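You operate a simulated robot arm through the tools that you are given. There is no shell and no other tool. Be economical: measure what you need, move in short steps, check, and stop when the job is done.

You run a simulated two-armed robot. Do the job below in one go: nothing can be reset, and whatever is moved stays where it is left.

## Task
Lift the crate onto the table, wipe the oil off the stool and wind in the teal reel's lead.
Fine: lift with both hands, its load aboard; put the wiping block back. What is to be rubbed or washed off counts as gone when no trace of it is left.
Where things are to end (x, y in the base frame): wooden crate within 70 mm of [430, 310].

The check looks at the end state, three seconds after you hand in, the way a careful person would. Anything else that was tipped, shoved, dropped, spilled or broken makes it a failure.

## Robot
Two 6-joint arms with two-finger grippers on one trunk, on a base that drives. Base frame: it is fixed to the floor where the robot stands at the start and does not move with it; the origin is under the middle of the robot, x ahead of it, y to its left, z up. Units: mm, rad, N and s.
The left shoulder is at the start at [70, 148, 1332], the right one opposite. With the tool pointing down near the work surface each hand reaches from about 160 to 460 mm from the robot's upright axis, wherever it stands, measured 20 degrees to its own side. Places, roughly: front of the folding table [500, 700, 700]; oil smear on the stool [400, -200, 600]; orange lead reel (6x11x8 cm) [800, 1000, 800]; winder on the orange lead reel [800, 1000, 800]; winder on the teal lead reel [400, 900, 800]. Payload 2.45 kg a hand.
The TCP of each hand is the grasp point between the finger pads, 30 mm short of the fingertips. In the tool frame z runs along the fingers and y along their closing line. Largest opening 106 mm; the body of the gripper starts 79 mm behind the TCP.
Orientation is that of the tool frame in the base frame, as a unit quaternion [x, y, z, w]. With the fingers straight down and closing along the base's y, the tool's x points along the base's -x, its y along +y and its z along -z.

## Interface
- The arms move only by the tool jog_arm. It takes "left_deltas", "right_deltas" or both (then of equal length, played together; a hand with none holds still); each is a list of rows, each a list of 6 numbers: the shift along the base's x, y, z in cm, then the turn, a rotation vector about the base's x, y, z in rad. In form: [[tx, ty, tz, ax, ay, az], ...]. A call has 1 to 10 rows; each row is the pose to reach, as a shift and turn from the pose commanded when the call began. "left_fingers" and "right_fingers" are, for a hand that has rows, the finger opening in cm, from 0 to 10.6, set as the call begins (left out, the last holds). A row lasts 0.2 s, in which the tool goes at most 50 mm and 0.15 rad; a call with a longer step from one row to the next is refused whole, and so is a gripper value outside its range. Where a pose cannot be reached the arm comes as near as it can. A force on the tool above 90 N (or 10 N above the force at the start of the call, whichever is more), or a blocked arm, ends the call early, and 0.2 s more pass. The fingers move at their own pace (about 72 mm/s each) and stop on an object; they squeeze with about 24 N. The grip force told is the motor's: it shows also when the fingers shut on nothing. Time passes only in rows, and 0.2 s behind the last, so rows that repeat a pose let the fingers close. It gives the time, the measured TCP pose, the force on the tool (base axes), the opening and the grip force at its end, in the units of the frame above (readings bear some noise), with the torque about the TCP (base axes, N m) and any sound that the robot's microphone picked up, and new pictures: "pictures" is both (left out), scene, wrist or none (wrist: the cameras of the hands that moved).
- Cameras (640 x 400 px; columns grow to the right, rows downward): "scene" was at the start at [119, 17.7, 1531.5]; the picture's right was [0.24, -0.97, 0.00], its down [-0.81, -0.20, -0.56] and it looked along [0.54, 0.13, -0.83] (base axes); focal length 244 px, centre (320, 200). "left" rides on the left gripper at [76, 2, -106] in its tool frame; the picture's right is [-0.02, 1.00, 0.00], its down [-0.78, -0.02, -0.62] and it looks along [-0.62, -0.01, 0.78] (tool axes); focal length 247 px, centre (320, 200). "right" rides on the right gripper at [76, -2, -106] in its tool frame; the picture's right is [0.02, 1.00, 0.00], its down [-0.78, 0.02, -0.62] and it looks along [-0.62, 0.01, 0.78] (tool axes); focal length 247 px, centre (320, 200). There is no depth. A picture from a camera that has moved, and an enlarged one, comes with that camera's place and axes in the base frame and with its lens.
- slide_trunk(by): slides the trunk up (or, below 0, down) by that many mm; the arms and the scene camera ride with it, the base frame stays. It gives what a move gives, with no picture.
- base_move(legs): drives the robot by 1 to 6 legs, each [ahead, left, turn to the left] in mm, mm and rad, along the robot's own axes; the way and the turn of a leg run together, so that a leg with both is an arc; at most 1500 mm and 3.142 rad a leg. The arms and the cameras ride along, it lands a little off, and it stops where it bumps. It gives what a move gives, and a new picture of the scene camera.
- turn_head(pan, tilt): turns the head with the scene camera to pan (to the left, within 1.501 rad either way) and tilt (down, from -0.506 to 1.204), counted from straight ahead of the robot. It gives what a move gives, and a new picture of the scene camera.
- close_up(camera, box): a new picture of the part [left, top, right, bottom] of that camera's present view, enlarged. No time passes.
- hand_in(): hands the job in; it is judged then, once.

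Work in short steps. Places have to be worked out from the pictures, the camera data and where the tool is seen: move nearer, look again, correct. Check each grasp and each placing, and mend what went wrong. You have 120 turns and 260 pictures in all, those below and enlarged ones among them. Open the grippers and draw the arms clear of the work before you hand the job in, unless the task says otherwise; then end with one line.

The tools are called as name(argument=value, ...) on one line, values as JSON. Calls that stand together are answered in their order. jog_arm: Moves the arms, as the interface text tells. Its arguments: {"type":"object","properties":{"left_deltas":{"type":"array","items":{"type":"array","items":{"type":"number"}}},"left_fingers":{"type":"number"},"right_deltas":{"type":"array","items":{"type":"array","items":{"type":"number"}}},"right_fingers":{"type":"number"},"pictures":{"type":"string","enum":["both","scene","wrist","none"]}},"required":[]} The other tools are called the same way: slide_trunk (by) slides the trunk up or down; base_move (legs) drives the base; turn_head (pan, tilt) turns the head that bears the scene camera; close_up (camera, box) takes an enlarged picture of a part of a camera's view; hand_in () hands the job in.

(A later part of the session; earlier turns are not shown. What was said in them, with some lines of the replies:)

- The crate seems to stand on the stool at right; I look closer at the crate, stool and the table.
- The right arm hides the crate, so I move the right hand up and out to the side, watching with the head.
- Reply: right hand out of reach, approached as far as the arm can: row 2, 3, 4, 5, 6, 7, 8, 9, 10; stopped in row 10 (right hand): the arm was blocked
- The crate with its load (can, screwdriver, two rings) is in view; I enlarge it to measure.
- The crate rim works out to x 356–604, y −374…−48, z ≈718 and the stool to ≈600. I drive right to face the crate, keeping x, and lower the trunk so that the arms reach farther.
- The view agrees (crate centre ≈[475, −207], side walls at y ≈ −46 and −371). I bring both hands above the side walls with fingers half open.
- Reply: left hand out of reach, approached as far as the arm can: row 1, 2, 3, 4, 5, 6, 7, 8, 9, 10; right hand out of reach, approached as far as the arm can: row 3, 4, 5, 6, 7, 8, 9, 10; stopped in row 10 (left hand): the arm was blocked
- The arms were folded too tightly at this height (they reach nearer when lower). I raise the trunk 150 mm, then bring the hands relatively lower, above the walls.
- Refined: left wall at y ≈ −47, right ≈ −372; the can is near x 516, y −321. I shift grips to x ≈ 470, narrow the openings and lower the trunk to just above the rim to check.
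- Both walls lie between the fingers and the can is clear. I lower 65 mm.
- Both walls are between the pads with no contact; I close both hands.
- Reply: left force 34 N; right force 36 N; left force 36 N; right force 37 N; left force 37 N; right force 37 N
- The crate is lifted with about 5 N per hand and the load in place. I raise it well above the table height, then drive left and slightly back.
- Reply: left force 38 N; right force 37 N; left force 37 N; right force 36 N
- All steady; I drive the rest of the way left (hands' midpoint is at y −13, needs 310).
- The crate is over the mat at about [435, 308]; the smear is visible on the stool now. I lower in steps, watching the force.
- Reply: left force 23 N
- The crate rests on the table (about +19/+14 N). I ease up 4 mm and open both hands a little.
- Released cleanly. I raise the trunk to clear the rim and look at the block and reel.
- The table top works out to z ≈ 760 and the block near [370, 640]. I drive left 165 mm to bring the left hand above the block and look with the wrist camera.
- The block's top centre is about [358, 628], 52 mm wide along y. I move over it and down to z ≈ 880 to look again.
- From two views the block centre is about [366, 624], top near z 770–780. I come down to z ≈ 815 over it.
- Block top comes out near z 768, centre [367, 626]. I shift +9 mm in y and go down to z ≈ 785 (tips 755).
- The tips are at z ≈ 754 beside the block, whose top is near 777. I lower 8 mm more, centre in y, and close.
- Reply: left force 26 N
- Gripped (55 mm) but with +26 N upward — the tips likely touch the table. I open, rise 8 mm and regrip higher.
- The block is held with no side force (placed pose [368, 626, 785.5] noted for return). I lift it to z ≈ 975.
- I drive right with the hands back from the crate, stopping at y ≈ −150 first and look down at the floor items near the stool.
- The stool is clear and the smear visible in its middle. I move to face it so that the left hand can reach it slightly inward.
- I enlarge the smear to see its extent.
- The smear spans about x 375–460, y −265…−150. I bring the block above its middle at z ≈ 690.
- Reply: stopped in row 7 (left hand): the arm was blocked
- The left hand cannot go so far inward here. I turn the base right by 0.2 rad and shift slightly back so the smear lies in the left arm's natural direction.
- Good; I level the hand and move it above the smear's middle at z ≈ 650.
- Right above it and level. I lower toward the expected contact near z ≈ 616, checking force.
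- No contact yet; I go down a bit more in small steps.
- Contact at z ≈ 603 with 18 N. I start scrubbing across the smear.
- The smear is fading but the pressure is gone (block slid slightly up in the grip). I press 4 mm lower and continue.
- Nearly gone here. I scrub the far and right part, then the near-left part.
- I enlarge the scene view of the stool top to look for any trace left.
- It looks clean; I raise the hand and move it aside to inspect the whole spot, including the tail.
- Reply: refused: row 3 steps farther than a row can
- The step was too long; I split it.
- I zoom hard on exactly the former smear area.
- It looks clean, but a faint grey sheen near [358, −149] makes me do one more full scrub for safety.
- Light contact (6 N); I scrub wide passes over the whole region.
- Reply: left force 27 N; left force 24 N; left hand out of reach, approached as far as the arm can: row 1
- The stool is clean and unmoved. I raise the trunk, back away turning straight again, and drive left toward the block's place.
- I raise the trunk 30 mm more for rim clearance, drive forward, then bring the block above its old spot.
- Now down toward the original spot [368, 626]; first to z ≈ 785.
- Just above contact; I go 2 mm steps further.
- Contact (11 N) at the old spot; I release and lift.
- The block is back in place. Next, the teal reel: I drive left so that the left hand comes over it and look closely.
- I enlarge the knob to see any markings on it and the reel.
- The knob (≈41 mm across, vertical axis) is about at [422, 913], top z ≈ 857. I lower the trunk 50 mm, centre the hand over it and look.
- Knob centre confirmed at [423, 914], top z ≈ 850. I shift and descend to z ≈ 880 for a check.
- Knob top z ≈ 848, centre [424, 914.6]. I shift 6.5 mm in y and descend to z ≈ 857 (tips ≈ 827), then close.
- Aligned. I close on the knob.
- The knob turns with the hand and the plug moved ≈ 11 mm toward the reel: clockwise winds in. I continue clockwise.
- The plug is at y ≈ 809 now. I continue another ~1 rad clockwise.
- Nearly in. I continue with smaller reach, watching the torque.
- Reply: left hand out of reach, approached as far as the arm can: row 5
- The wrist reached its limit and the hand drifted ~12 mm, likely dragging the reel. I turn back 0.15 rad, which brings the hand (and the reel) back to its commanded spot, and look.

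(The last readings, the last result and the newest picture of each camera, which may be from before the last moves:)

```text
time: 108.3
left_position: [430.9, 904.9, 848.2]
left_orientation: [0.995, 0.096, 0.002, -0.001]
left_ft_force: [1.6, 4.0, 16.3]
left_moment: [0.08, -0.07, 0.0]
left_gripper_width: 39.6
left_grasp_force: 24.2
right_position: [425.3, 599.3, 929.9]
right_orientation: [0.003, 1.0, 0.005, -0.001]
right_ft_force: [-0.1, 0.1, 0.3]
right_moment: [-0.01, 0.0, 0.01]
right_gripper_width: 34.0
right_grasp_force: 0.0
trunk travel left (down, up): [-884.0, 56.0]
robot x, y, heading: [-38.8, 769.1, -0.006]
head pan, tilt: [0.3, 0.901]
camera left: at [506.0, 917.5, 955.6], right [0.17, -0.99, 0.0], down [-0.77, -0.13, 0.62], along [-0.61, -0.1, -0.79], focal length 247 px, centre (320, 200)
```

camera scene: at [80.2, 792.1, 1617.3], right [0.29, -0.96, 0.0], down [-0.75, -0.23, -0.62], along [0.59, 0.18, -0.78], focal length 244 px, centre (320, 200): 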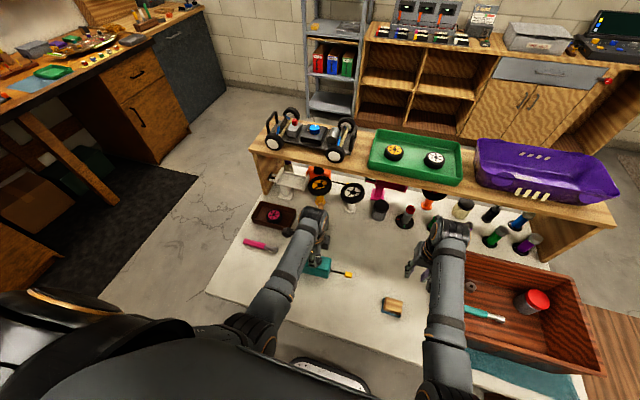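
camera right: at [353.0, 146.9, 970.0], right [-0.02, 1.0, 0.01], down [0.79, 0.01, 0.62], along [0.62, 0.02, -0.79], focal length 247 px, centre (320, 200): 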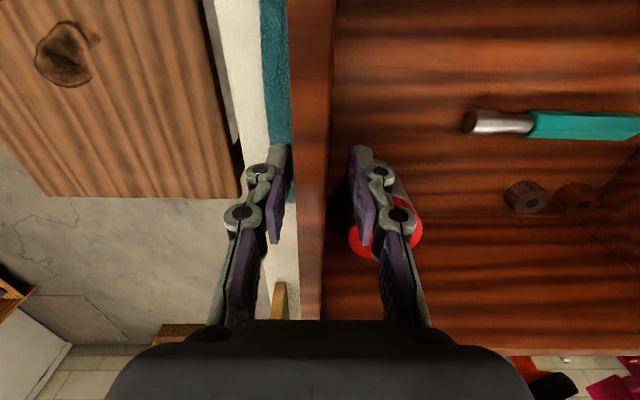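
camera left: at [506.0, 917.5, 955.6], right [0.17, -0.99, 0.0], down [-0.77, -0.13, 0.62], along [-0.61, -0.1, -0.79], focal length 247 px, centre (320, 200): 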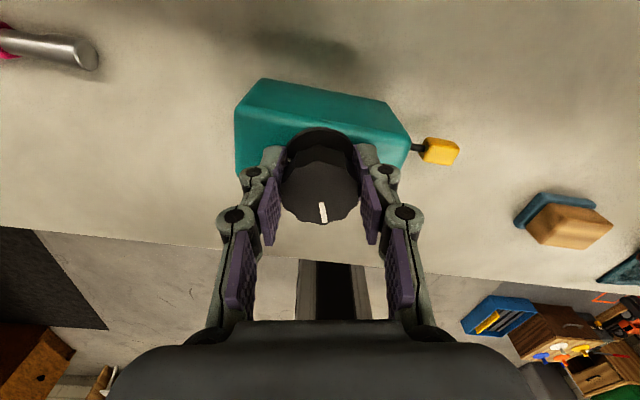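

I move the still-gripping hand back by [−7.5, +10.5, +8] mm to restore the reel's place.

jog_arm(left_deltas=[[0, 0, 0.7, 0, 0, 0], [-0.3, 0.5, 0.7, 0, 0, 0], [-0.75, 1.05, 0.8, 0, 0, 0], [-0.75, 1.05, 0.8, 0, 0, 0]], pictures="wrist")

```text
time: 109.3
left_position: [425.7, 914.3, 856.2]
left_orientation: [0.995, 0.096, 0.0, -0.001]
left_ft_force: [-1.0, 0.2, -1.2]
left_moment: [0.01, -0.04, 0.02]
left_gripper_width: 39.4
left_grasp_force: 24.1
right_position: [425.8, 599.4, 929.7]
right_orientation: [0.002, 1.0, 0.006, -0.002]
right_ft_force: [0.0, 0.0, 0.6]
right_moment: [0.01, -0.01, -0.01]
right_gripper_width: 34.2
right_grasp_force: 0.1
trunk travel left (down, up): [-884.0, 56.0]
robot x, y, heading: [-40.2, 774.1, -0.006]
head pan, tilt: [0.3, 0.901]
camera left: at [499.7, 927.4, 962.1], right [0.17, -0.99, 0.0], down [-0.77, -0.13, 0.62], along [-0.61, -0.1, -0.78], focal length 247 px, centre (320, 200)
```

left: 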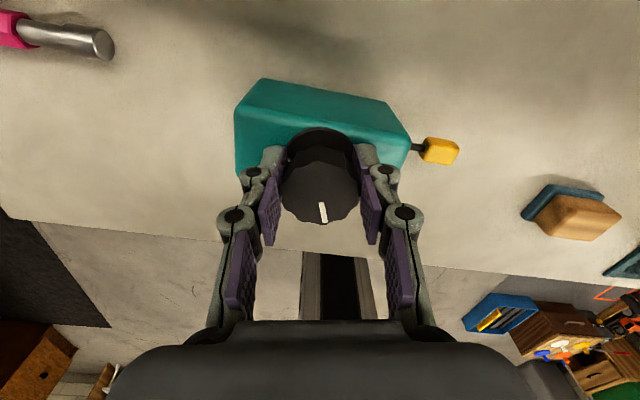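

The reel came back with the hand. I release, rise, and turn the hand back 1.4 rad for another bite.

jog_arm(left_deltas=[[0, 0, 0, 0, 0, 0], [0, 0, 0, 0, 0, 0], [0, 0, 1.5, 0, 0, 0], [0, 0, 3.5, 0, 0, 0]], left_fingers=8, pictures="none")

jog_arm(left_deltas=[[0, 0, 0, 0, 0, 0.14], [0, 0, 0, 0, 0, 0.28], [0, 0, 0, 0, 0, 0.42], [0, 0, 0, 0, 0, 0.56], [0, 0, 0, 0, 0, 0.7], [0, 0, 0, 0, 0, 0.84], [0, 0, 0, 0, 0, 0.98], [0, 0, 0, 0, 0, 1.12], [0, 0, 0, 0, 0, 1.26], [0, 0, 0, 0, 0, 1.4]], pictures="both")

close_up(camera="scene", box=[280, 220, 380, 295])

```text
time: 110.3
left_position: [425.2, 914.9, 891.6]
left_orientation: [0.996, 0.094, 0.0, -0.002]
left_ft_force: [-0.7, 0.0, -0.3]
left_moment: [0.03, -0.01, -0.06]
left_gripper_width: 79.8
left_grasp_force: 0.1
right_position: [425.2, 599.7, 929.8]
right_orientation: [0.002, 1.0, 0.005, -0.001]
right_ft_force: [0.2, -0.6, 0.3]
right_moment: [0.01, -0.03, 0.0]
right_gripper_width: 34.0
right_grasp_force: 0.0
trunk travel left (down, up): [-884.0, 56.0]
robot x, y, heading: [-42.8, 771.2, -0.001]
head pan, tilt: [0.3, 0.901]
```

```text
time: 112.5
left_position: [424.9, 915.3, 890.7]
left_orientation: [0.699, 0.715, -0.001, -0.001]
left_ft_force: [0.8, -1.0, 0.9]
left_moment: [0.02, -0.03, 0.0]
left_gripper_width: 80.0
left_grasp_force: 0.0
right_position: [425.1, 599.2, 928.8]
right_orientation: [0.003, 1.0, 0.005, -0.002]
right_ft_force: [0.7, -0.6, 0.2]
right_moment: [0.0, -0.01, 0.0]
right_gripper_width: 33.9
right_grasp_force: 0.0
trunk travel left (down, up): [-884.0, 56.0]
robot x, y, heading: [-40.5, 771.9, -0.008]
head pan, tilt: [0.3, 0.901]
camera scene: at [80.7, 792.6, 1617.2], right [0.29, -0.96, 0.0], down [-0.75, -0.23, -0.62], along [0.59, 0.18, -0.78], focal length 244 px, centre (320, 200)
camera left: at [424.4, 991.3, 997.4], right [1.0, 0.0, 0.0], down [0.0, -0.78, 0.62], along [0.0, -0.62, -0.78], focal length 247 px, centre (320, 200)
```

scene: 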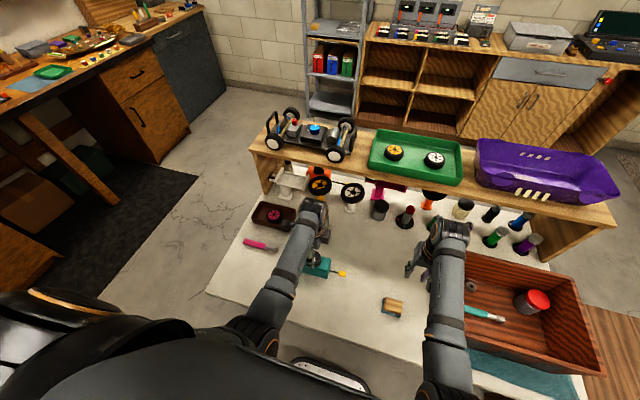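
left: 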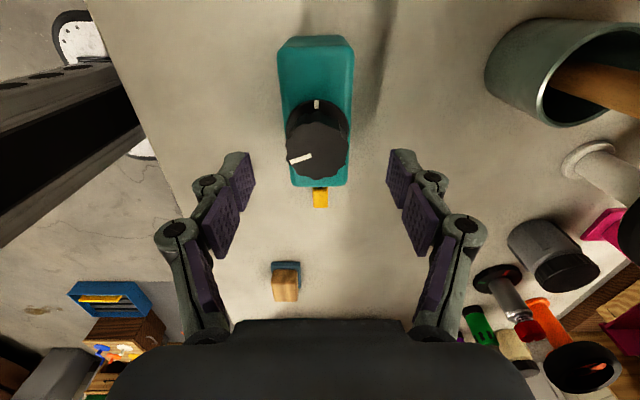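

```text
5.33 times, centred on (330, 258) of scene
camera zoom: at [80.7, 792.6, 1617.2], right [0.29, -0.96, 0.0], down [-0.75, -0.23, -0.62], along [0.59, 0.18, -0.78], focal length 1300 px, centre (267, -107)
```

zoom: 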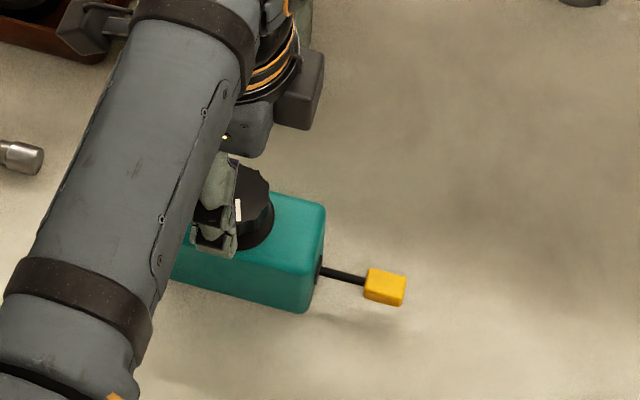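

About 33 mm of lead remains; the knob is still at [422.4, 914.7]. I descend, regrip and turn on clockwise by ~1.25 rad, staying short of the wrist limit.

jog_arm(left_deltas=[[-0.2, 0, -1.5, 0, 0, 0], [-0.2, 0, -3.5, 0, 0, 0], [-0.2, 0, -3.5, 0, 0, 0]], left_fingers=8, pictures="none")

jog_arm(left_deltas=[[0, 0, 0, 0, 0, 0], [0, 0, 0, 0, 0, 0], [0, 0, 0, 0, 0, 0]], left_fingers=0, pictures="none")

jog_arm(left_deltas=[[0, 0, 0, 0, 0, -0.13], [0, 0, 0, 0, 0, -0.26], [0, 0, 0, 0, 0, -0.39], [0, 0, 0, 0, 0, -0.52], [0, 0, 0, 0, 0, -0.65], [0, 0, 0, 0, 0, -0.78], [0, 0, 0, 0, 0, -0.91], [0, 0, 0, 0, 0, -1.04], [0, 0, 0, 0, 0, -1.17], [0, 0, 0, 0, 0, -1.25]], pictures="wrist")

```text
time: 113.3
left_position: [422.8, 914.5, 854.8]
left_orientation: [0.7, 0.714, -0.001, 0.0]
left_ft_force: [0.3, -0.7, -0.5]
left_moment: [-0.01, 0.01, 0.0]
left_gripper_width: 79.9
left_grasp_force: 0.0
right_position: [425.5, 600.3, 929.7]
right_orientation: [0.003, 1.0, 0.006, -0.002]
right_ft_force: [-0.1, -0.2, -0.1]
right_moment: [0.0, -0.01, -0.02]
right_gripper_width: 34.0
right_grasp_force: 0.0
trunk travel left (down, up): [-884.0, 56.0]
robot x, y, heading: [-41.5, 773.0, -0.003]
head pan, tilt: [0.3, 0.901]
```

```text
time: 114.1
left_position: [424.1, 915.4, 856.0]
left_orientation: [0.7, 0.714, 0.0, -0.001]
left_ft_force: [0.4, -0.3, -0.1]
left_moment: [0.03, 0.0, 0.01]
left_gripper_width: 39.3
left_grasp_force: 24.0
right_position: [425.9, 599.5, 930.3]
right_orientation: [0.002, 1.0, 0.005, -0.001]
right_ft_force: [0.1, 0.2, -0.2]
right_moment: [0.0, 0.0, -0.01]
right_gripper_width: 33.9
right_grasp_force: 0.1
trunk travel left (down, up): [-884.0, 56.0]
robot x, y, heading: [-38.5, 769.6, -0.007]
head pan, tilt: [0.3, 0.901]
```

```text
time: 116.3
left_position: [422.4, 913.8, 856.7]
left_orientation: [0.986, 0.169, 0.0, 0.0]
left_ft_force: [-0.9, 0.1, 0.1]
left_moment: [0.03, -0.02, 0.0]
left_gripper_width: 39.4
left_grasp_force: 24.3
right_position: [425.6, 599.4, 928.6]
right_orientation: [0.003, 1.0, 0.005, -0.001]
right_ft_force: [-0.4, 0.0, 0.4]
right_moment: [0.01, 0.01, 0.02]
right_gripper_width: 33.9
right_grasp_force: 0.1
trunk travel left (down, up): [-884.0, 56.0]
robot x, y, heading: [-41.7, 768.6, -0.004]
head pan, tilt: [0.3, 0.901]
camera left: at [494.7, 938.7, 962.2], right [0.31, -0.95, 0.0], down [-0.74, -0.25, 0.62], along [-0.59, -0.19, -0.78], focal length 247 px, centre (320, 200)
```

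left: 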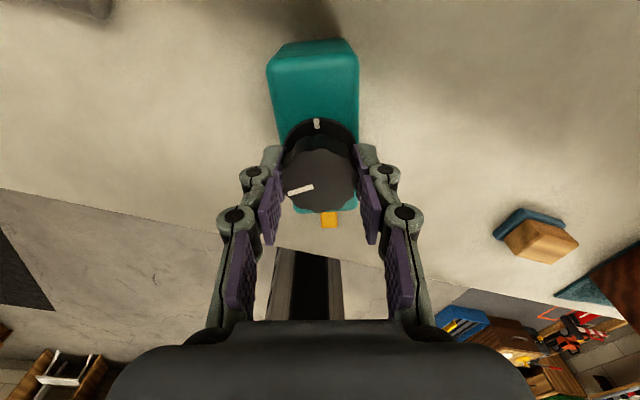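

The whole reel turned with the hand this time while the knob did not turn on it. I look closely at the lead before deciding.

close_up(camera="left", box=[220, 30, 420, 250])

close_up(camera="scene", box=[270, 220, 380, 300])

```text
1.82 times, centred on (320, 140) of left
camera zoom: at [494.7, 938.7, 962.2], right [0.31, -0.95, 0.0], down [-0.74, -0.25, 0.62], along [-0.59, -0.19, -0.78], focal length 449 px, centre (320, 309)
```

zoom: 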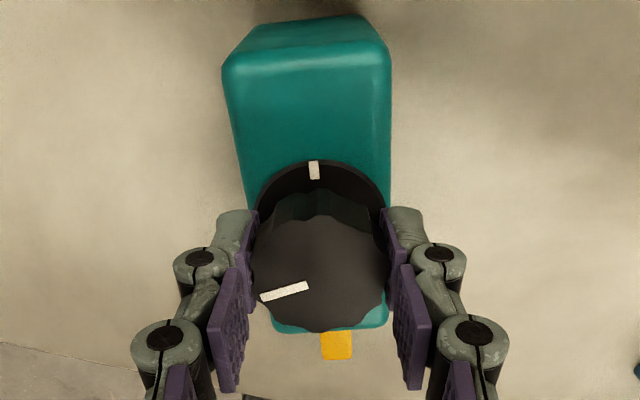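

```text
5.00 times, centred on (325, 260) of scene
camera zoom: at [80.8, 792.6, 1617.2], right [0.29, -0.96, 0.0], down [-0.75, -0.23, -0.62], along [0.59, 0.18, -0.78], focal length 1219 px, centre (295, -100)
```

zoom: 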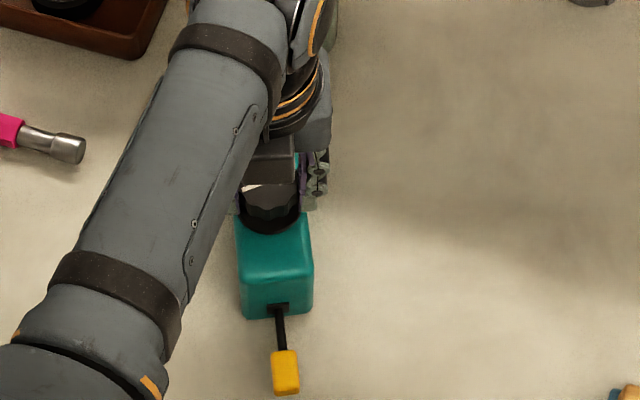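

Lead length and knob are unchanged relative to the body; in the first turn the hand pressed down ~5 N (which held the body), this time not. I turn back 1.25 rad with a hair of lift so the reel body returns with the hand.

jog_arm(left_deltas=[[0, 0, 0.1, 0, 0, 0.13], [0, 0, 0.1, 0, 0, 0.26], [0, 0, 0.1, 0, 0, 0.39], [0, 0, 0.1, 0, 0, 0.52], [0, 0, 0.1, 0, 0, 0.65], [0, 0, 0.1, 0, 0, 0.78], [0, 0, 0.1, 0, 0, 0.91], [0, 0, 0.1, 0, 0, 1.04], [0, 0, 0.1, 0, 0, 1.17], [0, 0, 0.1, 0, 0, 1.25]], pictures="wrist")

close_up(camera="scene", box=[270, 220, 380, 300])

```text
time: 118.5
left_position: [422.6, 915.3, 856.5]
left_orientation: [0.699, 0.715, -0.001, -0.001]
left_ft_force: [0.6, 0.3, 0.5]
left_moment: [0.02, 0.0, -0.01]
left_gripper_width: 39.1
left_grasp_force: 24.5
right_position: [425.3, 599.7, 929.1]
right_orientation: [0.003, 1.0, 0.006, -0.001]
right_ft_force: [0.1, -0.2, -0.1]
right_moment: [0.0, -0.03, 0.02]
right_gripper_width: 34.1
right_grasp_force: 0.1
trunk travel left (down, up): [-884.0, 56.0]
robot x, y, heading: [-42.4, 772.0, -0.011]
head pan, tilt: [0.3, 0.901]
camera left: at [422.2, 991.0, 963.4], right [1.0, 0.0, 0.0], down [0.0, -0.78, 0.62], along [0.0, -0.62, -0.78], focal length 247 px, centre (320, 200)
```

left: 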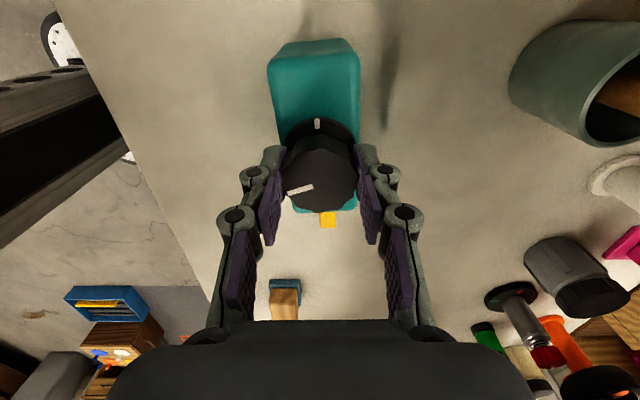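

```text
5.00 times, centred on (325, 260) of scene
camera zoom: at [80.9, 792.6, 1617.2], right [0.29, -0.96, 0.0], down [-0.75, -0.23, -0.62], along [0.59, 0.18, -0.78], focal length 1219 px, centre (295, -100)
```

zoom: 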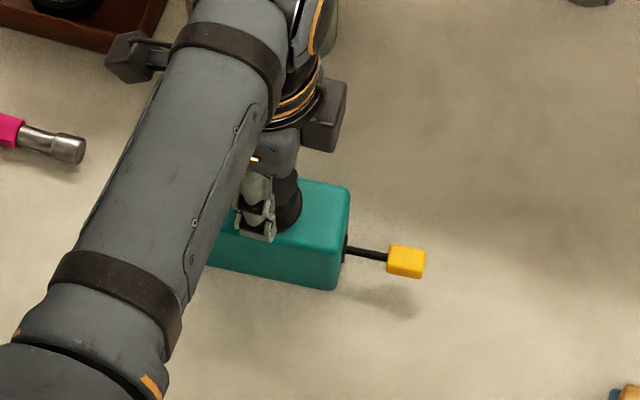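

The body is back as it was. Now I press down ~4 mm and turn 0.4 rad clockwise as a test.

jog_arm(left_deltas=[[0, 0, -0.3, 0, 0, 0], [0, 0, -0.5, 0, 0, 0], [0, 0, -0.5, 0, 0, -0.1], [0, 0, -0.5, 0, 0, -0.2], [0, 0, -0.5, 0, 0, -0.3], [0, 0, -0.5, 0, 0, -0.4]], pictures="wrist")

```text
time: 119.9
left_position: [421.5, 915.5, 853.1]
left_orientation: [0.828, 0.56, 0.002, 0.0]
left_ft_force: [3.7, -0.3, 18.1]
left_moment: [-0.01, -0.08, 0.01]
left_gripper_width: 38.6
left_grasp_force: 24.0
right_position: [424.9, 599.4, 929.5]
right_orientation: [0.002, 1.0, 0.005, 0.0]
right_ft_force: [0.0, 0.1, 1.1]
right_moment: [-0.03, 0.02, 0.05]
right_gripper_width: 34.0
right_grasp_force: 0.0
trunk travel left (down, up): [-884.0, 56.0]
robot x, y, heading: [-40.8, 768.0, -0.007]
head pan, tilt: [0.3, 0.901]
camera left: at [451.6, 984.5, 959.7], right [0.92, -0.39, 0.0], down [-0.31, -0.72, 0.62], along [-0.24, -0.57, -0.78], focal length 247 px, centre (320, 200)
```

left: 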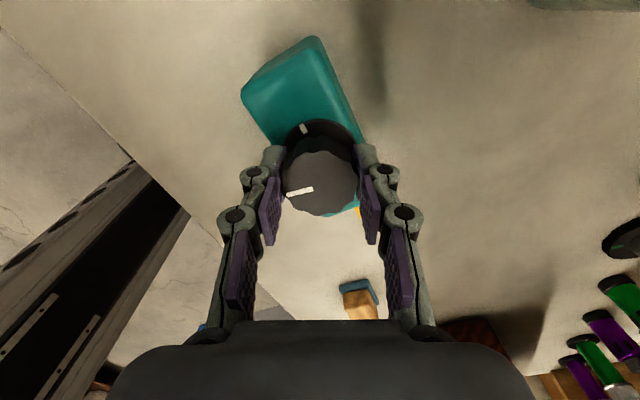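

With pressure the knob turns while the body stays. I continue 0.85 rad clockwise.

jog_arm(left_deltas=[[0, 0, 0, 0, 0, -0.12], [0, 0, 0, 0, 0, -0.24], [0, 0, 0, 0, 0, -0.36], [0, 0, 0, 0, 0, -0.48], [0, 0, 0, 0, 0, -0.6], [0, 0, 0, 0, 0, -0.72], [0, 0, 0, 0, 0, -0.85]], pictures="wrist")

close_up(camera="scene", box=[270, 220, 380, 300])

```text
time: 121.5
left_position: [421.0, 915.0, 853.7]
left_orientation: [0.986, 0.169, 0.0, -0.001]
left_ft_force: [2.8, 1.7, 17.7]
left_moment: [0.0, -0.08, 0.0]
left_gripper_width: 38.8
left_grasp_force: 24.0
right_position: [424.5, 599.8, 930.2]
right_orientation: [0.004, 1.0, 0.005, -0.001]
right_ft_force: [-0.7, 0.5, -0.7]
right_moment: [-0.01, -0.01, 0.0]
right_gripper_width: 33.8
right_grasp_force: 0.1
trunk travel left (down, up): [-884.0, 56.0]
robot x, y, heading: [-40.2, 769.1, -0.011]
head pan, tilt: [0.3, 0.901]
camera left: at [493.5, 938.6, 959.3], right [0.31, -0.95, 0.0], down [-0.75, -0.25, 0.62], along [-0.59, -0.19, -0.78], focal length 247 px, centre (320, 200)
```

left: 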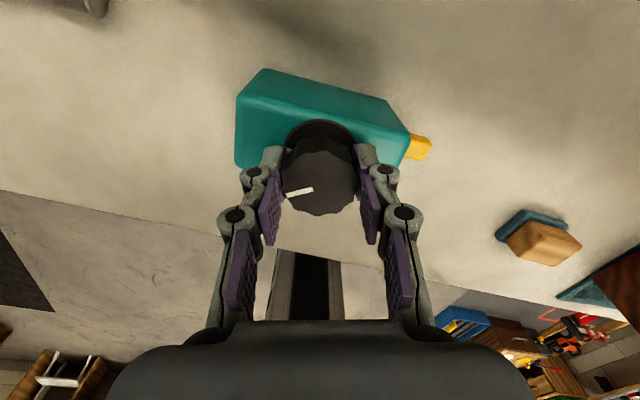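

```text
5.00 times, centred on (325, 260) of scene
camera zoom: at [78.5, 792.2, 1617.4], right [0.29, -0.96, 0.0], down [-0.75, -0.23, -0.62], along [0.6, 0.18, -0.78], focal length 1219 px, centre (295, -100)
```

zoom: 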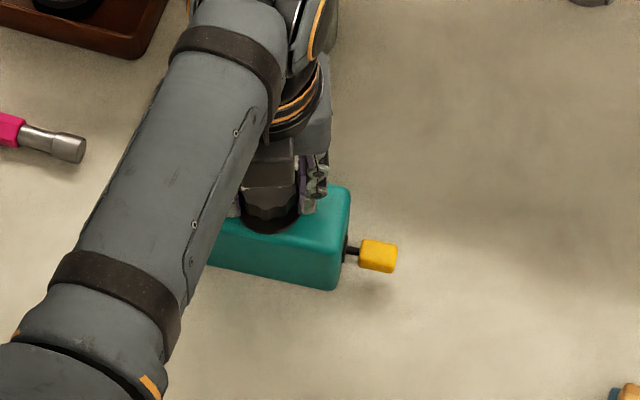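

Only ≈10 mm of lead remains. I release, rise, turn back 1.2 rad, and go down for one more bite.

jog_arm(left_deltas=[[0, 0, 0.3, 0, 0, 0], [0, 0, 0.3, 0, 0, 0], [0, 0, 0.3, 0, 0, 0], [0, 0, 2, 0, 0, 0], [0, 0, 4, 0, 0, 0]], left_fingers=8, pictures="none")

jog_arm(left_deltas=[[0, 0, 0, 0, 0, 0.14], [0, 0, 0, 0, 0, 0.28], [0, 0, 0, 0, 0, 0.42], [0, 0, 0, 0, 0, 0.56], [0, 0, 0, 0, 0, 0.7], [0, 0, 0, 0, 0, 0.84], [0, 0, 0, 0, 0, 0.98], [0, 0, 0, 0, 0, 1.12], [0, 0, 0, 0, 0, 1.25], [0, 0, 0, 0, 0, 1.25]], pictures="wrist")

```text
time: 122.7
left_position: [422.4, 914.1, 892.2]
left_orientation: [0.986, 0.169, 0.001, -0.001]
left_ft_force: [1.1, 0.9, 0.0]
left_moment: [0.01, 0.01, 0.02]
left_gripper_width: 80.1
left_grasp_force: 0.1
right_position: [425.9, 598.8, 928.8]
right_orientation: [0.003, 1.0, 0.006, -0.001]
right_ft_force: [0.2, 0.1, -0.2]
right_moment: [0.0, -0.02, 0.02]
right_gripper_width: 33.9
right_grasp_force: 0.1
trunk travel left (down, up): [-884.0, 56.0]
robot x, y, heading: [-42.7, 771.6, -0.002]
head pan, tilt: [0.3, 0.901]
```

```text
time: 124.9
left_position: [422.5, 914.0, 891.7]
left_orientation: [0.699, 0.715, 0.0, -0.002]
left_ft_force: [0.6, -0.4, -0.3]
left_moment: [0.0, -0.05, 0.0]
left_gripper_width: 80.2
left_grasp_force: 0.0
right_position: [427.2, 599.1, 928.5]
right_orientation: [0.003, 1.0, 0.004, -0.002]
right_ft_force: [0.3, 0.2, -0.8]
right_moment: [0.01, 0.01, -0.03]
right_gripper_width: 33.9
right_grasp_force: 0.0
trunk travel left (down, up): [-884.0, 56.0]
robot x, y, heading: [-41.8, 771.6, -0.003]
head pan, tilt: [0.3, 0.901]
camera left: at [422.0, 991.1, 998.6], right [1.0, 0.0, 0.0], down [0.0, -0.78, 0.62], along [0.0, -0.62, -0.78], focal length 247 px, centre (320, 200)
```

left: 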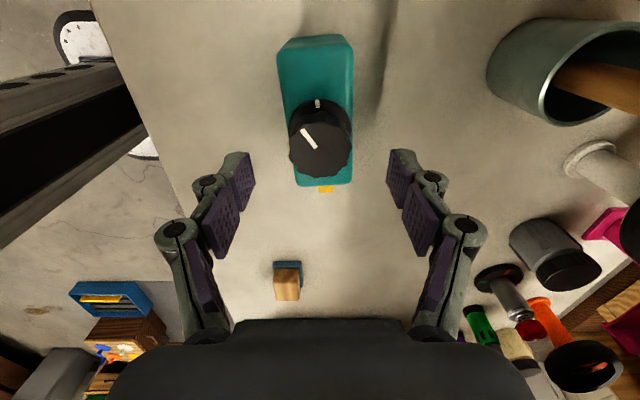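

The pointer nears the index mark; about 0.5 rad to go. I descend, grip, press and turn.

jog_arm(left_deltas=[[0, 0, -1.8, 0, 0, 0], [0, 0, -3.6, 0, 0, 0], [0, 0, -3.6, 0, 0, 0]], left_fingers=8, pictures="none")

jog_arm(left_deltas=[[0, 0, 0, 0, 0, 0], [0, 0, 0, 0, 0, 0], [0, 0, 0, 0, 0, 0], [0, 0, -0.3, 0, 0, 0], [0, 0, -0.5, 0, 0, 0]], left_fingers=0, pictures="none")

jog_arm(left_deltas=[[0, 0, 0, 0, 0, -0.1], [0, 0, 0, 0, 0, -0.2], [0, 0, 0, 0, 0, -0.3], [0, 0, 0, 0, 0, -0.4]], pictures="wrist")

close_up(camera="scene", box=[270, 220, 380, 300])

```text
time: 125.7
left_position: [422.6, 914.9, 855.3]
left_orientation: [0.7, 0.714, 0.0, -0.001]
left_ft_force: [-0.3, 0.4, -0.4]
left_moment: [-0.04, 0.04, -0.02]
left_gripper_width: 80.2
left_grasp_force: 0.1
right_position: [425.5, 598.7, 929.0]
right_orientation: [0.003, 1.0, 0.005, -0.001]
right_ft_force: [0.4, -0.3, -0.4]
right_moment: [-0.04, 0.0, -0.01]
right_gripper_width: 33.8
right_grasp_force: 0.0
trunk travel left (down, up): [-884.0, 56.0]
robot x, y, heading: [-42.7, 771.2, -0.005]
head pan, tilt: [0.3, 0.901]
```

```text
time: 126.9
left_position: [422.7, 915.4, 853.5]
left_orientation: [0.7, 0.714, 0.0, 0.001]
left_ft_force: [0.2, 1.4, 16.7]
left_moment: [0.04, 0.05, -0.01]
left_gripper_width: 40.2
left_grasp_force: 24.2
right_position: [426.2, 599.4, 930.3]
right_orientation: [0.003, 1.0, 0.006, -0.002]
right_ft_force: [0.5, 0.1, 0.4]
right_moment: [0.02, 0.03, 0.04]
right_gripper_width: 33.8
right_grasp_force: 0.1
trunk travel left (down, up): [-884.0, 56.0]
robot x, y, heading: [-40.1, 768.8, -0.008]
head pan, tilt: [0.3, 0.901]
```

```text
time: 127.9
left_position: [421.9, 914.4, 851.9]
left_orientation: [0.828, 0.561, 0.001, 0.0]
left_ft_force: [1.7, 0.1, 15.4]
left_moment: [-0.03, -0.02, 0.01]
left_gripper_width: 39.8
left_grasp_force: 23.7
right_position: [425.1, 599.2, 930.2]
right_orientation: [0.002, 1.0, 0.006, -0.001]
right_ft_force: [0.5, -0.2, 0.3]
right_moment: [-0.02, 0.0, 0.0]
right_gripper_width: 34.1
right_grasp_force: 0.1
trunk travel left (down, up): [-884.0, 56.0]
robot x, y, heading: [-39.9, 773.8, -0.007]
head pan, tilt: [0.3, 0.901]
camera left: at [451.3, 984.6, 958.4], right [0.92, -0.39, 0.0], down [-0.31, -0.72, 0.62], along [-0.24, -0.57, -0.78], focal length 247 px, centre (320, 200)
```

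left: 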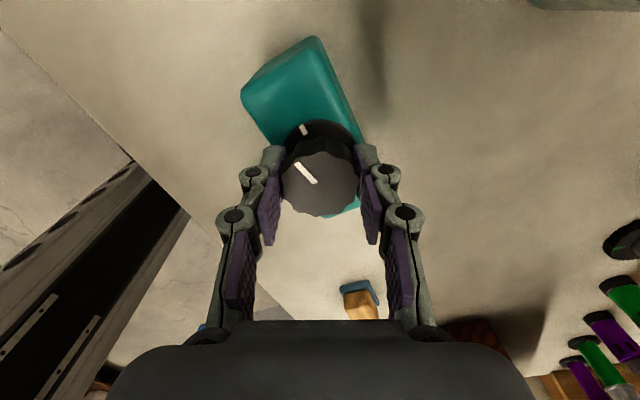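

```text
5.00 times, centred on (325, 260) of scene
camera zoom: at [78.9, 792.0, 1617.4], right [0.29, -0.96, 0.0], down [-0.75, -0.23, -0.62], along [0.6, 0.18, -0.78], focal length 1219 px, centre (295, -100)
```

zoom: 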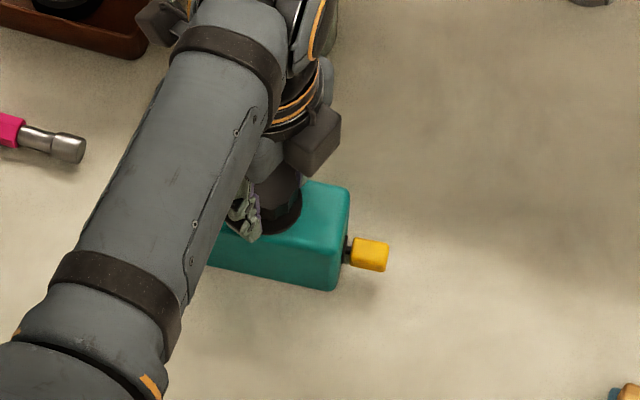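

A few mm remain. I turn 0.2 rad more and check.

jog_arm(left_deltas=[[0, 0, 0, 0, 0, -0.1], [0, 0, 0, 0, 0, -0.2]], pictures="wrist")

close_up(camera="scene", box=[300, 240, 370, 290])

```text
time: 128.5
left_position: [422.4, 914.0, 850.8]
left_orientation: [0.88, 0.475, 0.0, -0.001]
left_ft_force: [1.2, 0.0, 12.0]
left_moment: [-0.01, -0.09, 0.08]
left_gripper_width: 39.6
left_grasp_force: 24.0
right_position: [425.8, 598.9, 929.5]
right_orientation: [0.003, 1.0, 0.006, -0.002]
right_ft_force: [-0.5, -0.1, -0.6]
right_moment: [0.03, 0.02, 0.01]
right_gripper_width: 33.9
right_grasp_force: 0.2
trunk travel left (down, up): [-884.0, 56.0]
robot x, y, heading: [-45.9, 770.8, -0.011]
head pan, tilt: [0.3, 0.901]
camera left: at [464.5, 977.3, 957.7], right [0.82, -0.57, 0.0], down [-0.44, -0.65, 0.62], along [-0.35, -0.51, -0.78], focal length 247 px, centre (320, 200)
```

left: 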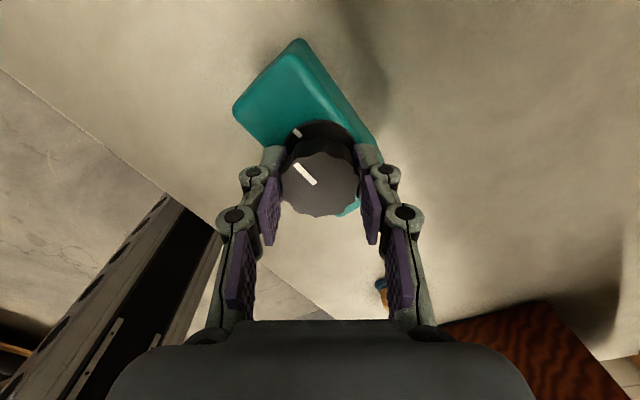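

```text
8.00 times, centred on (335, 265) of scene
camera zoom: at [79.4, 792.0, 1617.3], right [0.29, -0.96, 0.0], down [-0.75, -0.23, -0.62], along [0.59, 0.18, -0.78], focal length 1950 px, centre (200, -320)
```

zoom: 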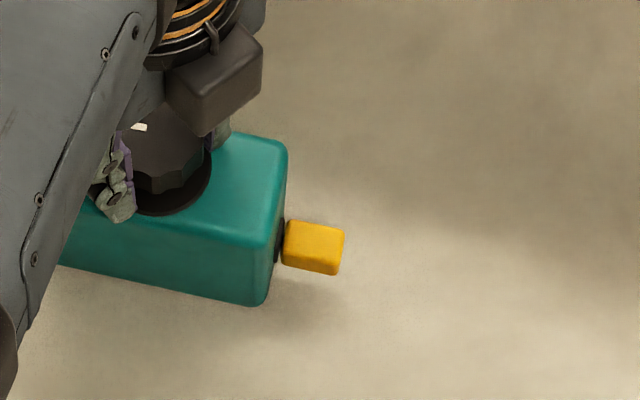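

The plug meets the bushing and the pointer aligns with the index; torque rises slightly. I nudge 0.06 rad to be sure, then check.

jog_arm(left_deltas=[[0, 0, 0, 0, 0, -0.06], [0, 0, 0, 0, 0, -0.06]], pictures="none")

close_up(camera="left", box=[220, 30, 420, 230])

close_up(camera="scene", box=[300, 240, 370, 290])

```text
time: 129.1
left_position: [420.6, 914.8, 850.4]
left_orientation: [0.894, 0.448, -0.001, -0.001]
left_ft_force: [-1.9, -1.9, 4.1]
left_moment: [0.02, 0.03, 0.05]
left_gripper_width: 39.1
left_grasp_force: 23.6
right_position: [424.8, 598.9, 929.3]
right_orientation: [0.003, 1.0, 0.006, -0.002]
right_ft_force: [-0.1, 1.6, -0.5]
right_moment: [0.01, -0.01, -0.04]
right_gripper_width: 34.1
right_grasp_force: 0.0
trunk travel left (down, up): [-884.0, 56.0]
robot x, y, heading: [-41.1, 766.0, -0.007]
head pan, tilt: [0.3, 0.901]
```

```text
2.00 times, centred on (320, 130) of left
camera zoom: at [467.9, 974.7, 957.0], right [0.79, -0.61, 0.0], down [-0.48, -0.62, 0.62], along [-0.38, -0.49, -0.78], focal length 494 px, centre (320, 340)
```

zoom: 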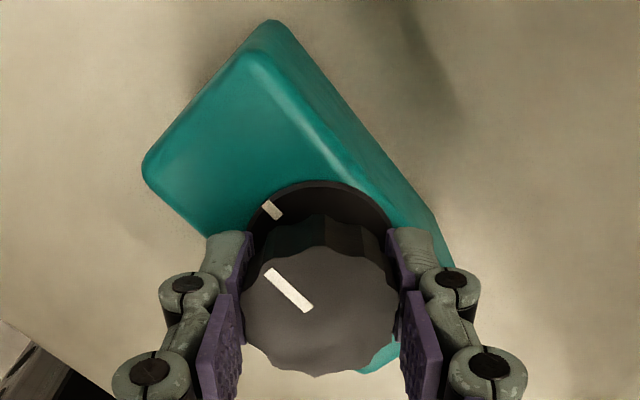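

```text
8.00 times, centred on (335, 265) of scene
camera zoom: at [79.8, 792.1, 1617.2], right [0.29, -0.96, 0.0], down [-0.75, -0.23, -0.62], along [0.59, 0.18, -0.78], focal length 1950 px, centre (200, -320)
```

zoom: 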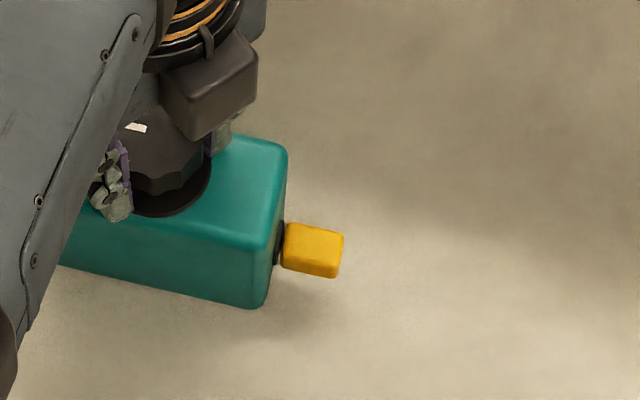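

Fully wound (plug on the bushing, pointer at the index). I release, rise and turn the hand back toward neutral.

jog_arm(left_deltas=[[0, 0, 0, 0, 0, 0], [0, 0, 0, 0, 0, 0], [0, 0, 0, 0, 0, 0], [0, 0, 2, 0, 0, 0], [0, 0, 5, 0, 0, 0], [0, 0, 7.5, 0, 0, 0]], left_fingers=9, pictures="none")

jog_arm(left_deltas=[[0, 0, 0, 0, 0, 0.14], [0, 0, 0, 0, 0, 0.28], [0, 0, 0, 0, 0, 0.42], [0, 0, 0, 0, 0, 0.56], [0, 0, 0, 0, 0, 0.7], [0, 0, 0, 0, 0, 0.84], [0, 0, 0, 0, 0, 0.98], [0, 0, 0, 0, 0, 1.12], [0, 0, 0, 0, 0, 1.26], [0, 0, 0, 0, 0, 1.4]], pictures="none")

jog_arm(left_deltas=[[0, 0, 0, 0, 0, 0.14], [0, 0, 0, 0, 0, 0.28], [0, 0, 0, 0, 0, 0.42], [0, 0, 0, 0, 0, 0.56], [0, 0, 0, 0, 0, 0.68], [0, 0, 0, 0, 0, 0.68]], pictures="both")

```text
time: 130.5
left_position: [422.4, 921.7, 925.0]
left_orientation: [0.894, 0.449, 0.002, -0.007]
left_ft_force: [-0.1, -0.2, 0.0]
left_moment: [0.0, -0.03, 0.0]
left_gripper_width: 90.2
left_grasp_force: 0.1
right_position: [426.2, 599.9, 929.3]
right_orientation: [0.003, 1.0, 0.005, -0.001]
right_ft_force: [0.0, 0.1, 0.3]
right_moment: [-0.02, 0.07, 0.01]
right_gripper_width: 34.0
right_grasp_force: 0.1
trunk travel left (down, up): [-884.0, 56.0]
robot x, y, heading: [-38.9, 769.3, -0.007]
head pan, tilt: [0.3, 0.901]
```

```text
time: 132.7
left_position: [424.0, 922.6, 925.5]
left_orientation: [0.393, 0.92, 0.006, -0.003]
left_ft_force: [0.2, 0.6, -0.4]
left_moment: [0.01, 0.0, 0.02]
left_gripper_width: 89.9
left_grasp_force: 0.1
right_position: [425.2, 599.6, 929.2]
right_orientation: [0.002, 1.0, 0.005, -0.002]
right_ft_force: [1.3, -1.0, -0.1]
right_moment: [0.0, -0.03, 0.04]
right_gripper_width: 34.2
right_grasp_force: 0.1
trunk travel left (down, up): [-884.0, 56.0]
robot x, y, heading: [-40.8, 769.1, -0.007]
head pan, tilt: [0.3, 0.901]
```

```text
time: 134.1
left_position: [422.4, 921.2, 925.8]
left_orientation: [0.064, 0.998, 0.006, 0.0]
left_ft_force: [0.3, -0.1, -0.3]
left_moment: [0.02, 0.02, 0.0]
left_gripper_width: 89.9
left_grasp_force: 0.1
right_position: [426.0, 600.2, 929.7]
right_orientation: [0.003, 1.0, 0.005, -0.002]
right_ft_force: [-0.6, 0.0, 0.8]
right_moment: [-0.03, 0.0, 0.01]
right_gripper_width: 34.2
right_grasp_force: 0.1
trunk travel left (down, up): [-884.0, 56.0]
robot x, y, heading: [-42.5, 770.0, -0.007]
head pan, tilt: [0.3, 0.901]
camera scene: at [80.7, 792.6, 1617.2], right [0.29, -0.96, 0.0], down [-0.75, -0.23, -0.62], along [0.59, 0.18, -0.78], focal length 244 px, centre (320, 200)
camera left: at [346.9, 931.8, 1032.0], right [0.15, 0.99, 0.01], down [0.77, -0.12, 0.62], along [0.61, -0.08, -0.78], focal length 247 px, centre (320, 200)
```

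scene: 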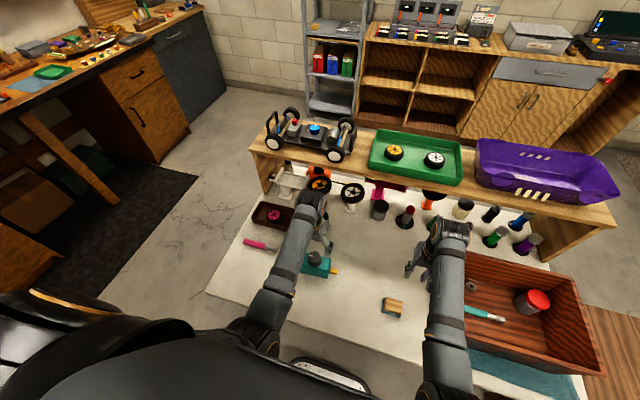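
left: 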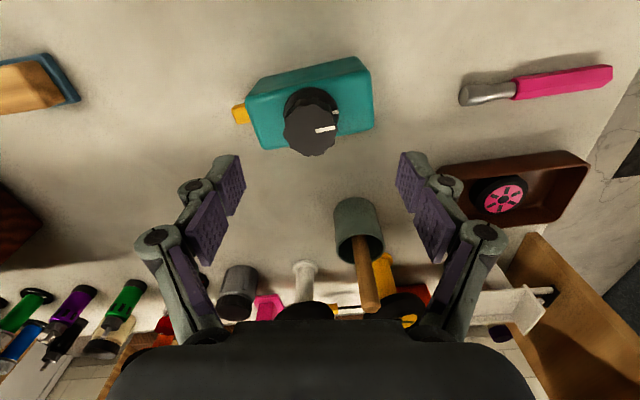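

The reel sits at its original place with the lead wound in. I raise the trunk and back away, then check everything.

slide_trunk(by=50)

base_move(legs=[[-350, 0, 0]])

turn_head(pan=-0.35, tilt=0.75)

close_up(camera="scene", box=[100, 120, 420, 320])

```text
time: 135.0
left_position: [423.5, 921.9, 976.0]
left_orientation: [0.065, 0.998, 0.006, -0.002]
left_ft_force: [-0.1, 0.5, -0.3]
left_moment: [0.0, -0.04, -0.02]
left_gripper_width: 90.0
left_grasp_force: 0.1
right_position: [426.5, 599.9, 978.4]
right_orientation: [0.002, 1.0, 0.005, -0.002]
right_ft_force: [0.2, -0.3, 0.4]
right_moment: [-0.01, 0.0, 0.01]
right_gripper_width: 34.0
right_grasp_force: 0.1
trunk travel left (down, up): [-934.0, 6.0]
robot x, y, heading: [-44.1, 771.8, -0.006]
head pan, tilt: [0.3, 0.901]
```

```text
time: 137.3
left_position: [75.2, 923.7, 974.0]
left_orientation: [0.064, 0.998, 0.006, -0.002]
left_ft_force: [0.1, -0.2, 0.2]
left_moment: [0.0, 0.02, 0.0]
left_gripper_width: 89.9
left_grasp_force: 0.0
right_position: [79.8, 602.0, 977.7]
right_orientation: [0.002, 1.0, 0.006, -0.003]
right_ft_force: [-0.3, -0.3, -0.3]
right_moment: [-0.02, -0.01, 0.0]
right_gripper_width: 33.9
right_grasp_force: 0.1
trunk travel left (down, up): [-934.0, 6.0]
robot x, y, heading: [-391.2, 772.8, -0.001]
head pan, tilt: [0.3, 0.901]
camera scene: at [-265.6, 794.3, 1667.0], right [0.29, -0.96, 0.0], down [-0.75, -0.23, -0.62], along [0.59, 0.18, -0.78], focal length 244 px, centre (320, 200)
```

scene: 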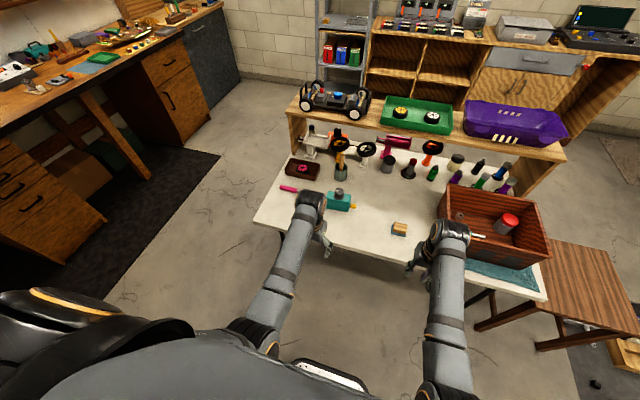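

```text
time: 138.3
left_position: [74.5, 924.9, 975.4]
left_orientation: [0.064, 0.998, 0.007, -0.001]
left_ft_force: [0.4, 0.4, 0.1]
left_moment: [0.02, -0.06, 0.0]
left_gripper_width: 90.1
left_grasp_force: 0.1
right_position: [79.0, 602.6, 978.5]
right_orientation: [0.001, 1.0, 0.005, -0.001]
right_ft_force: [0.4, 0.0, -0.3]
right_moment: [0.01, 0.04, -0.01]
right_gripper_width: 33.8
right_grasp_force: 0.0
trunk travel left (down, up): [-934.0, 6.0]
robot x, y, heading: [-391.9, 768.5, -0.001]
head pan, tilt: [-0.351, 0.75]
camera scene: at [-262.2, 743.7, 1679.1], right [-0.35, -0.94, 0.0], down [-0.64, 0.24, -0.73], along [0.69, -0.25, -0.68], focal length 244 px, centre (320, 200)
```

scene: 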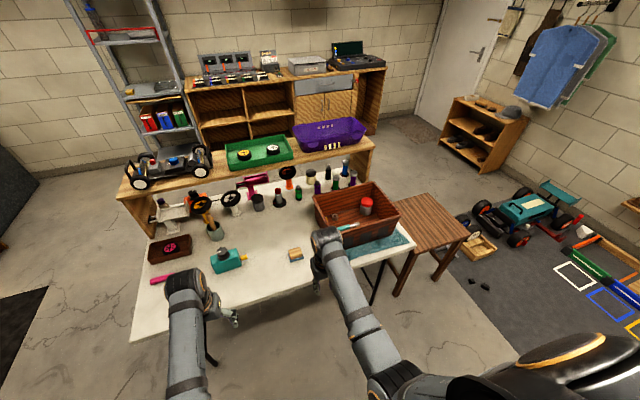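

```text
2.00 times, centred on (260, 220) of scene
camera zoom: at [-262.2, 743.7, 1679.1], right [-0.35, -0.94, 0.0], down [-0.64, 0.24, -0.73], along [0.69, -0.25, -0.68], focal length 488 px, centre (440, 160)
```

zoom: 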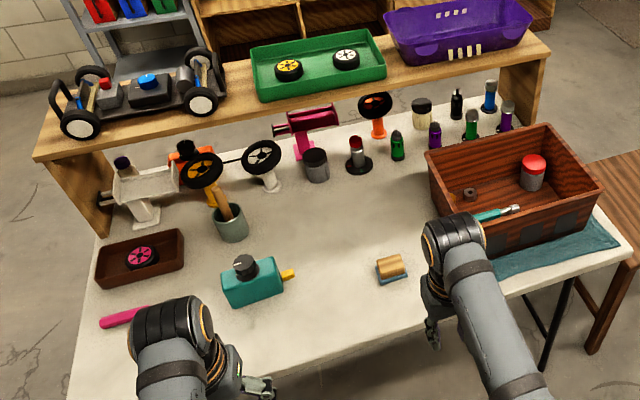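

Everything looks in order: the crate is on the table with its load, the stool is clean, the block is back and the lead is wound in. Both hands are open and clear, so I hand in.

hand_in()

```text
The job is handed in.
```

The crate is on the table at about [430, 310] with its load aboard, no oil is visible on the stool, the wiping block is back in its place, and the teal reel's lead is wound in fully; while winding, the reel body was dragged about 12 mm and once turned, but I put it back where it stood.
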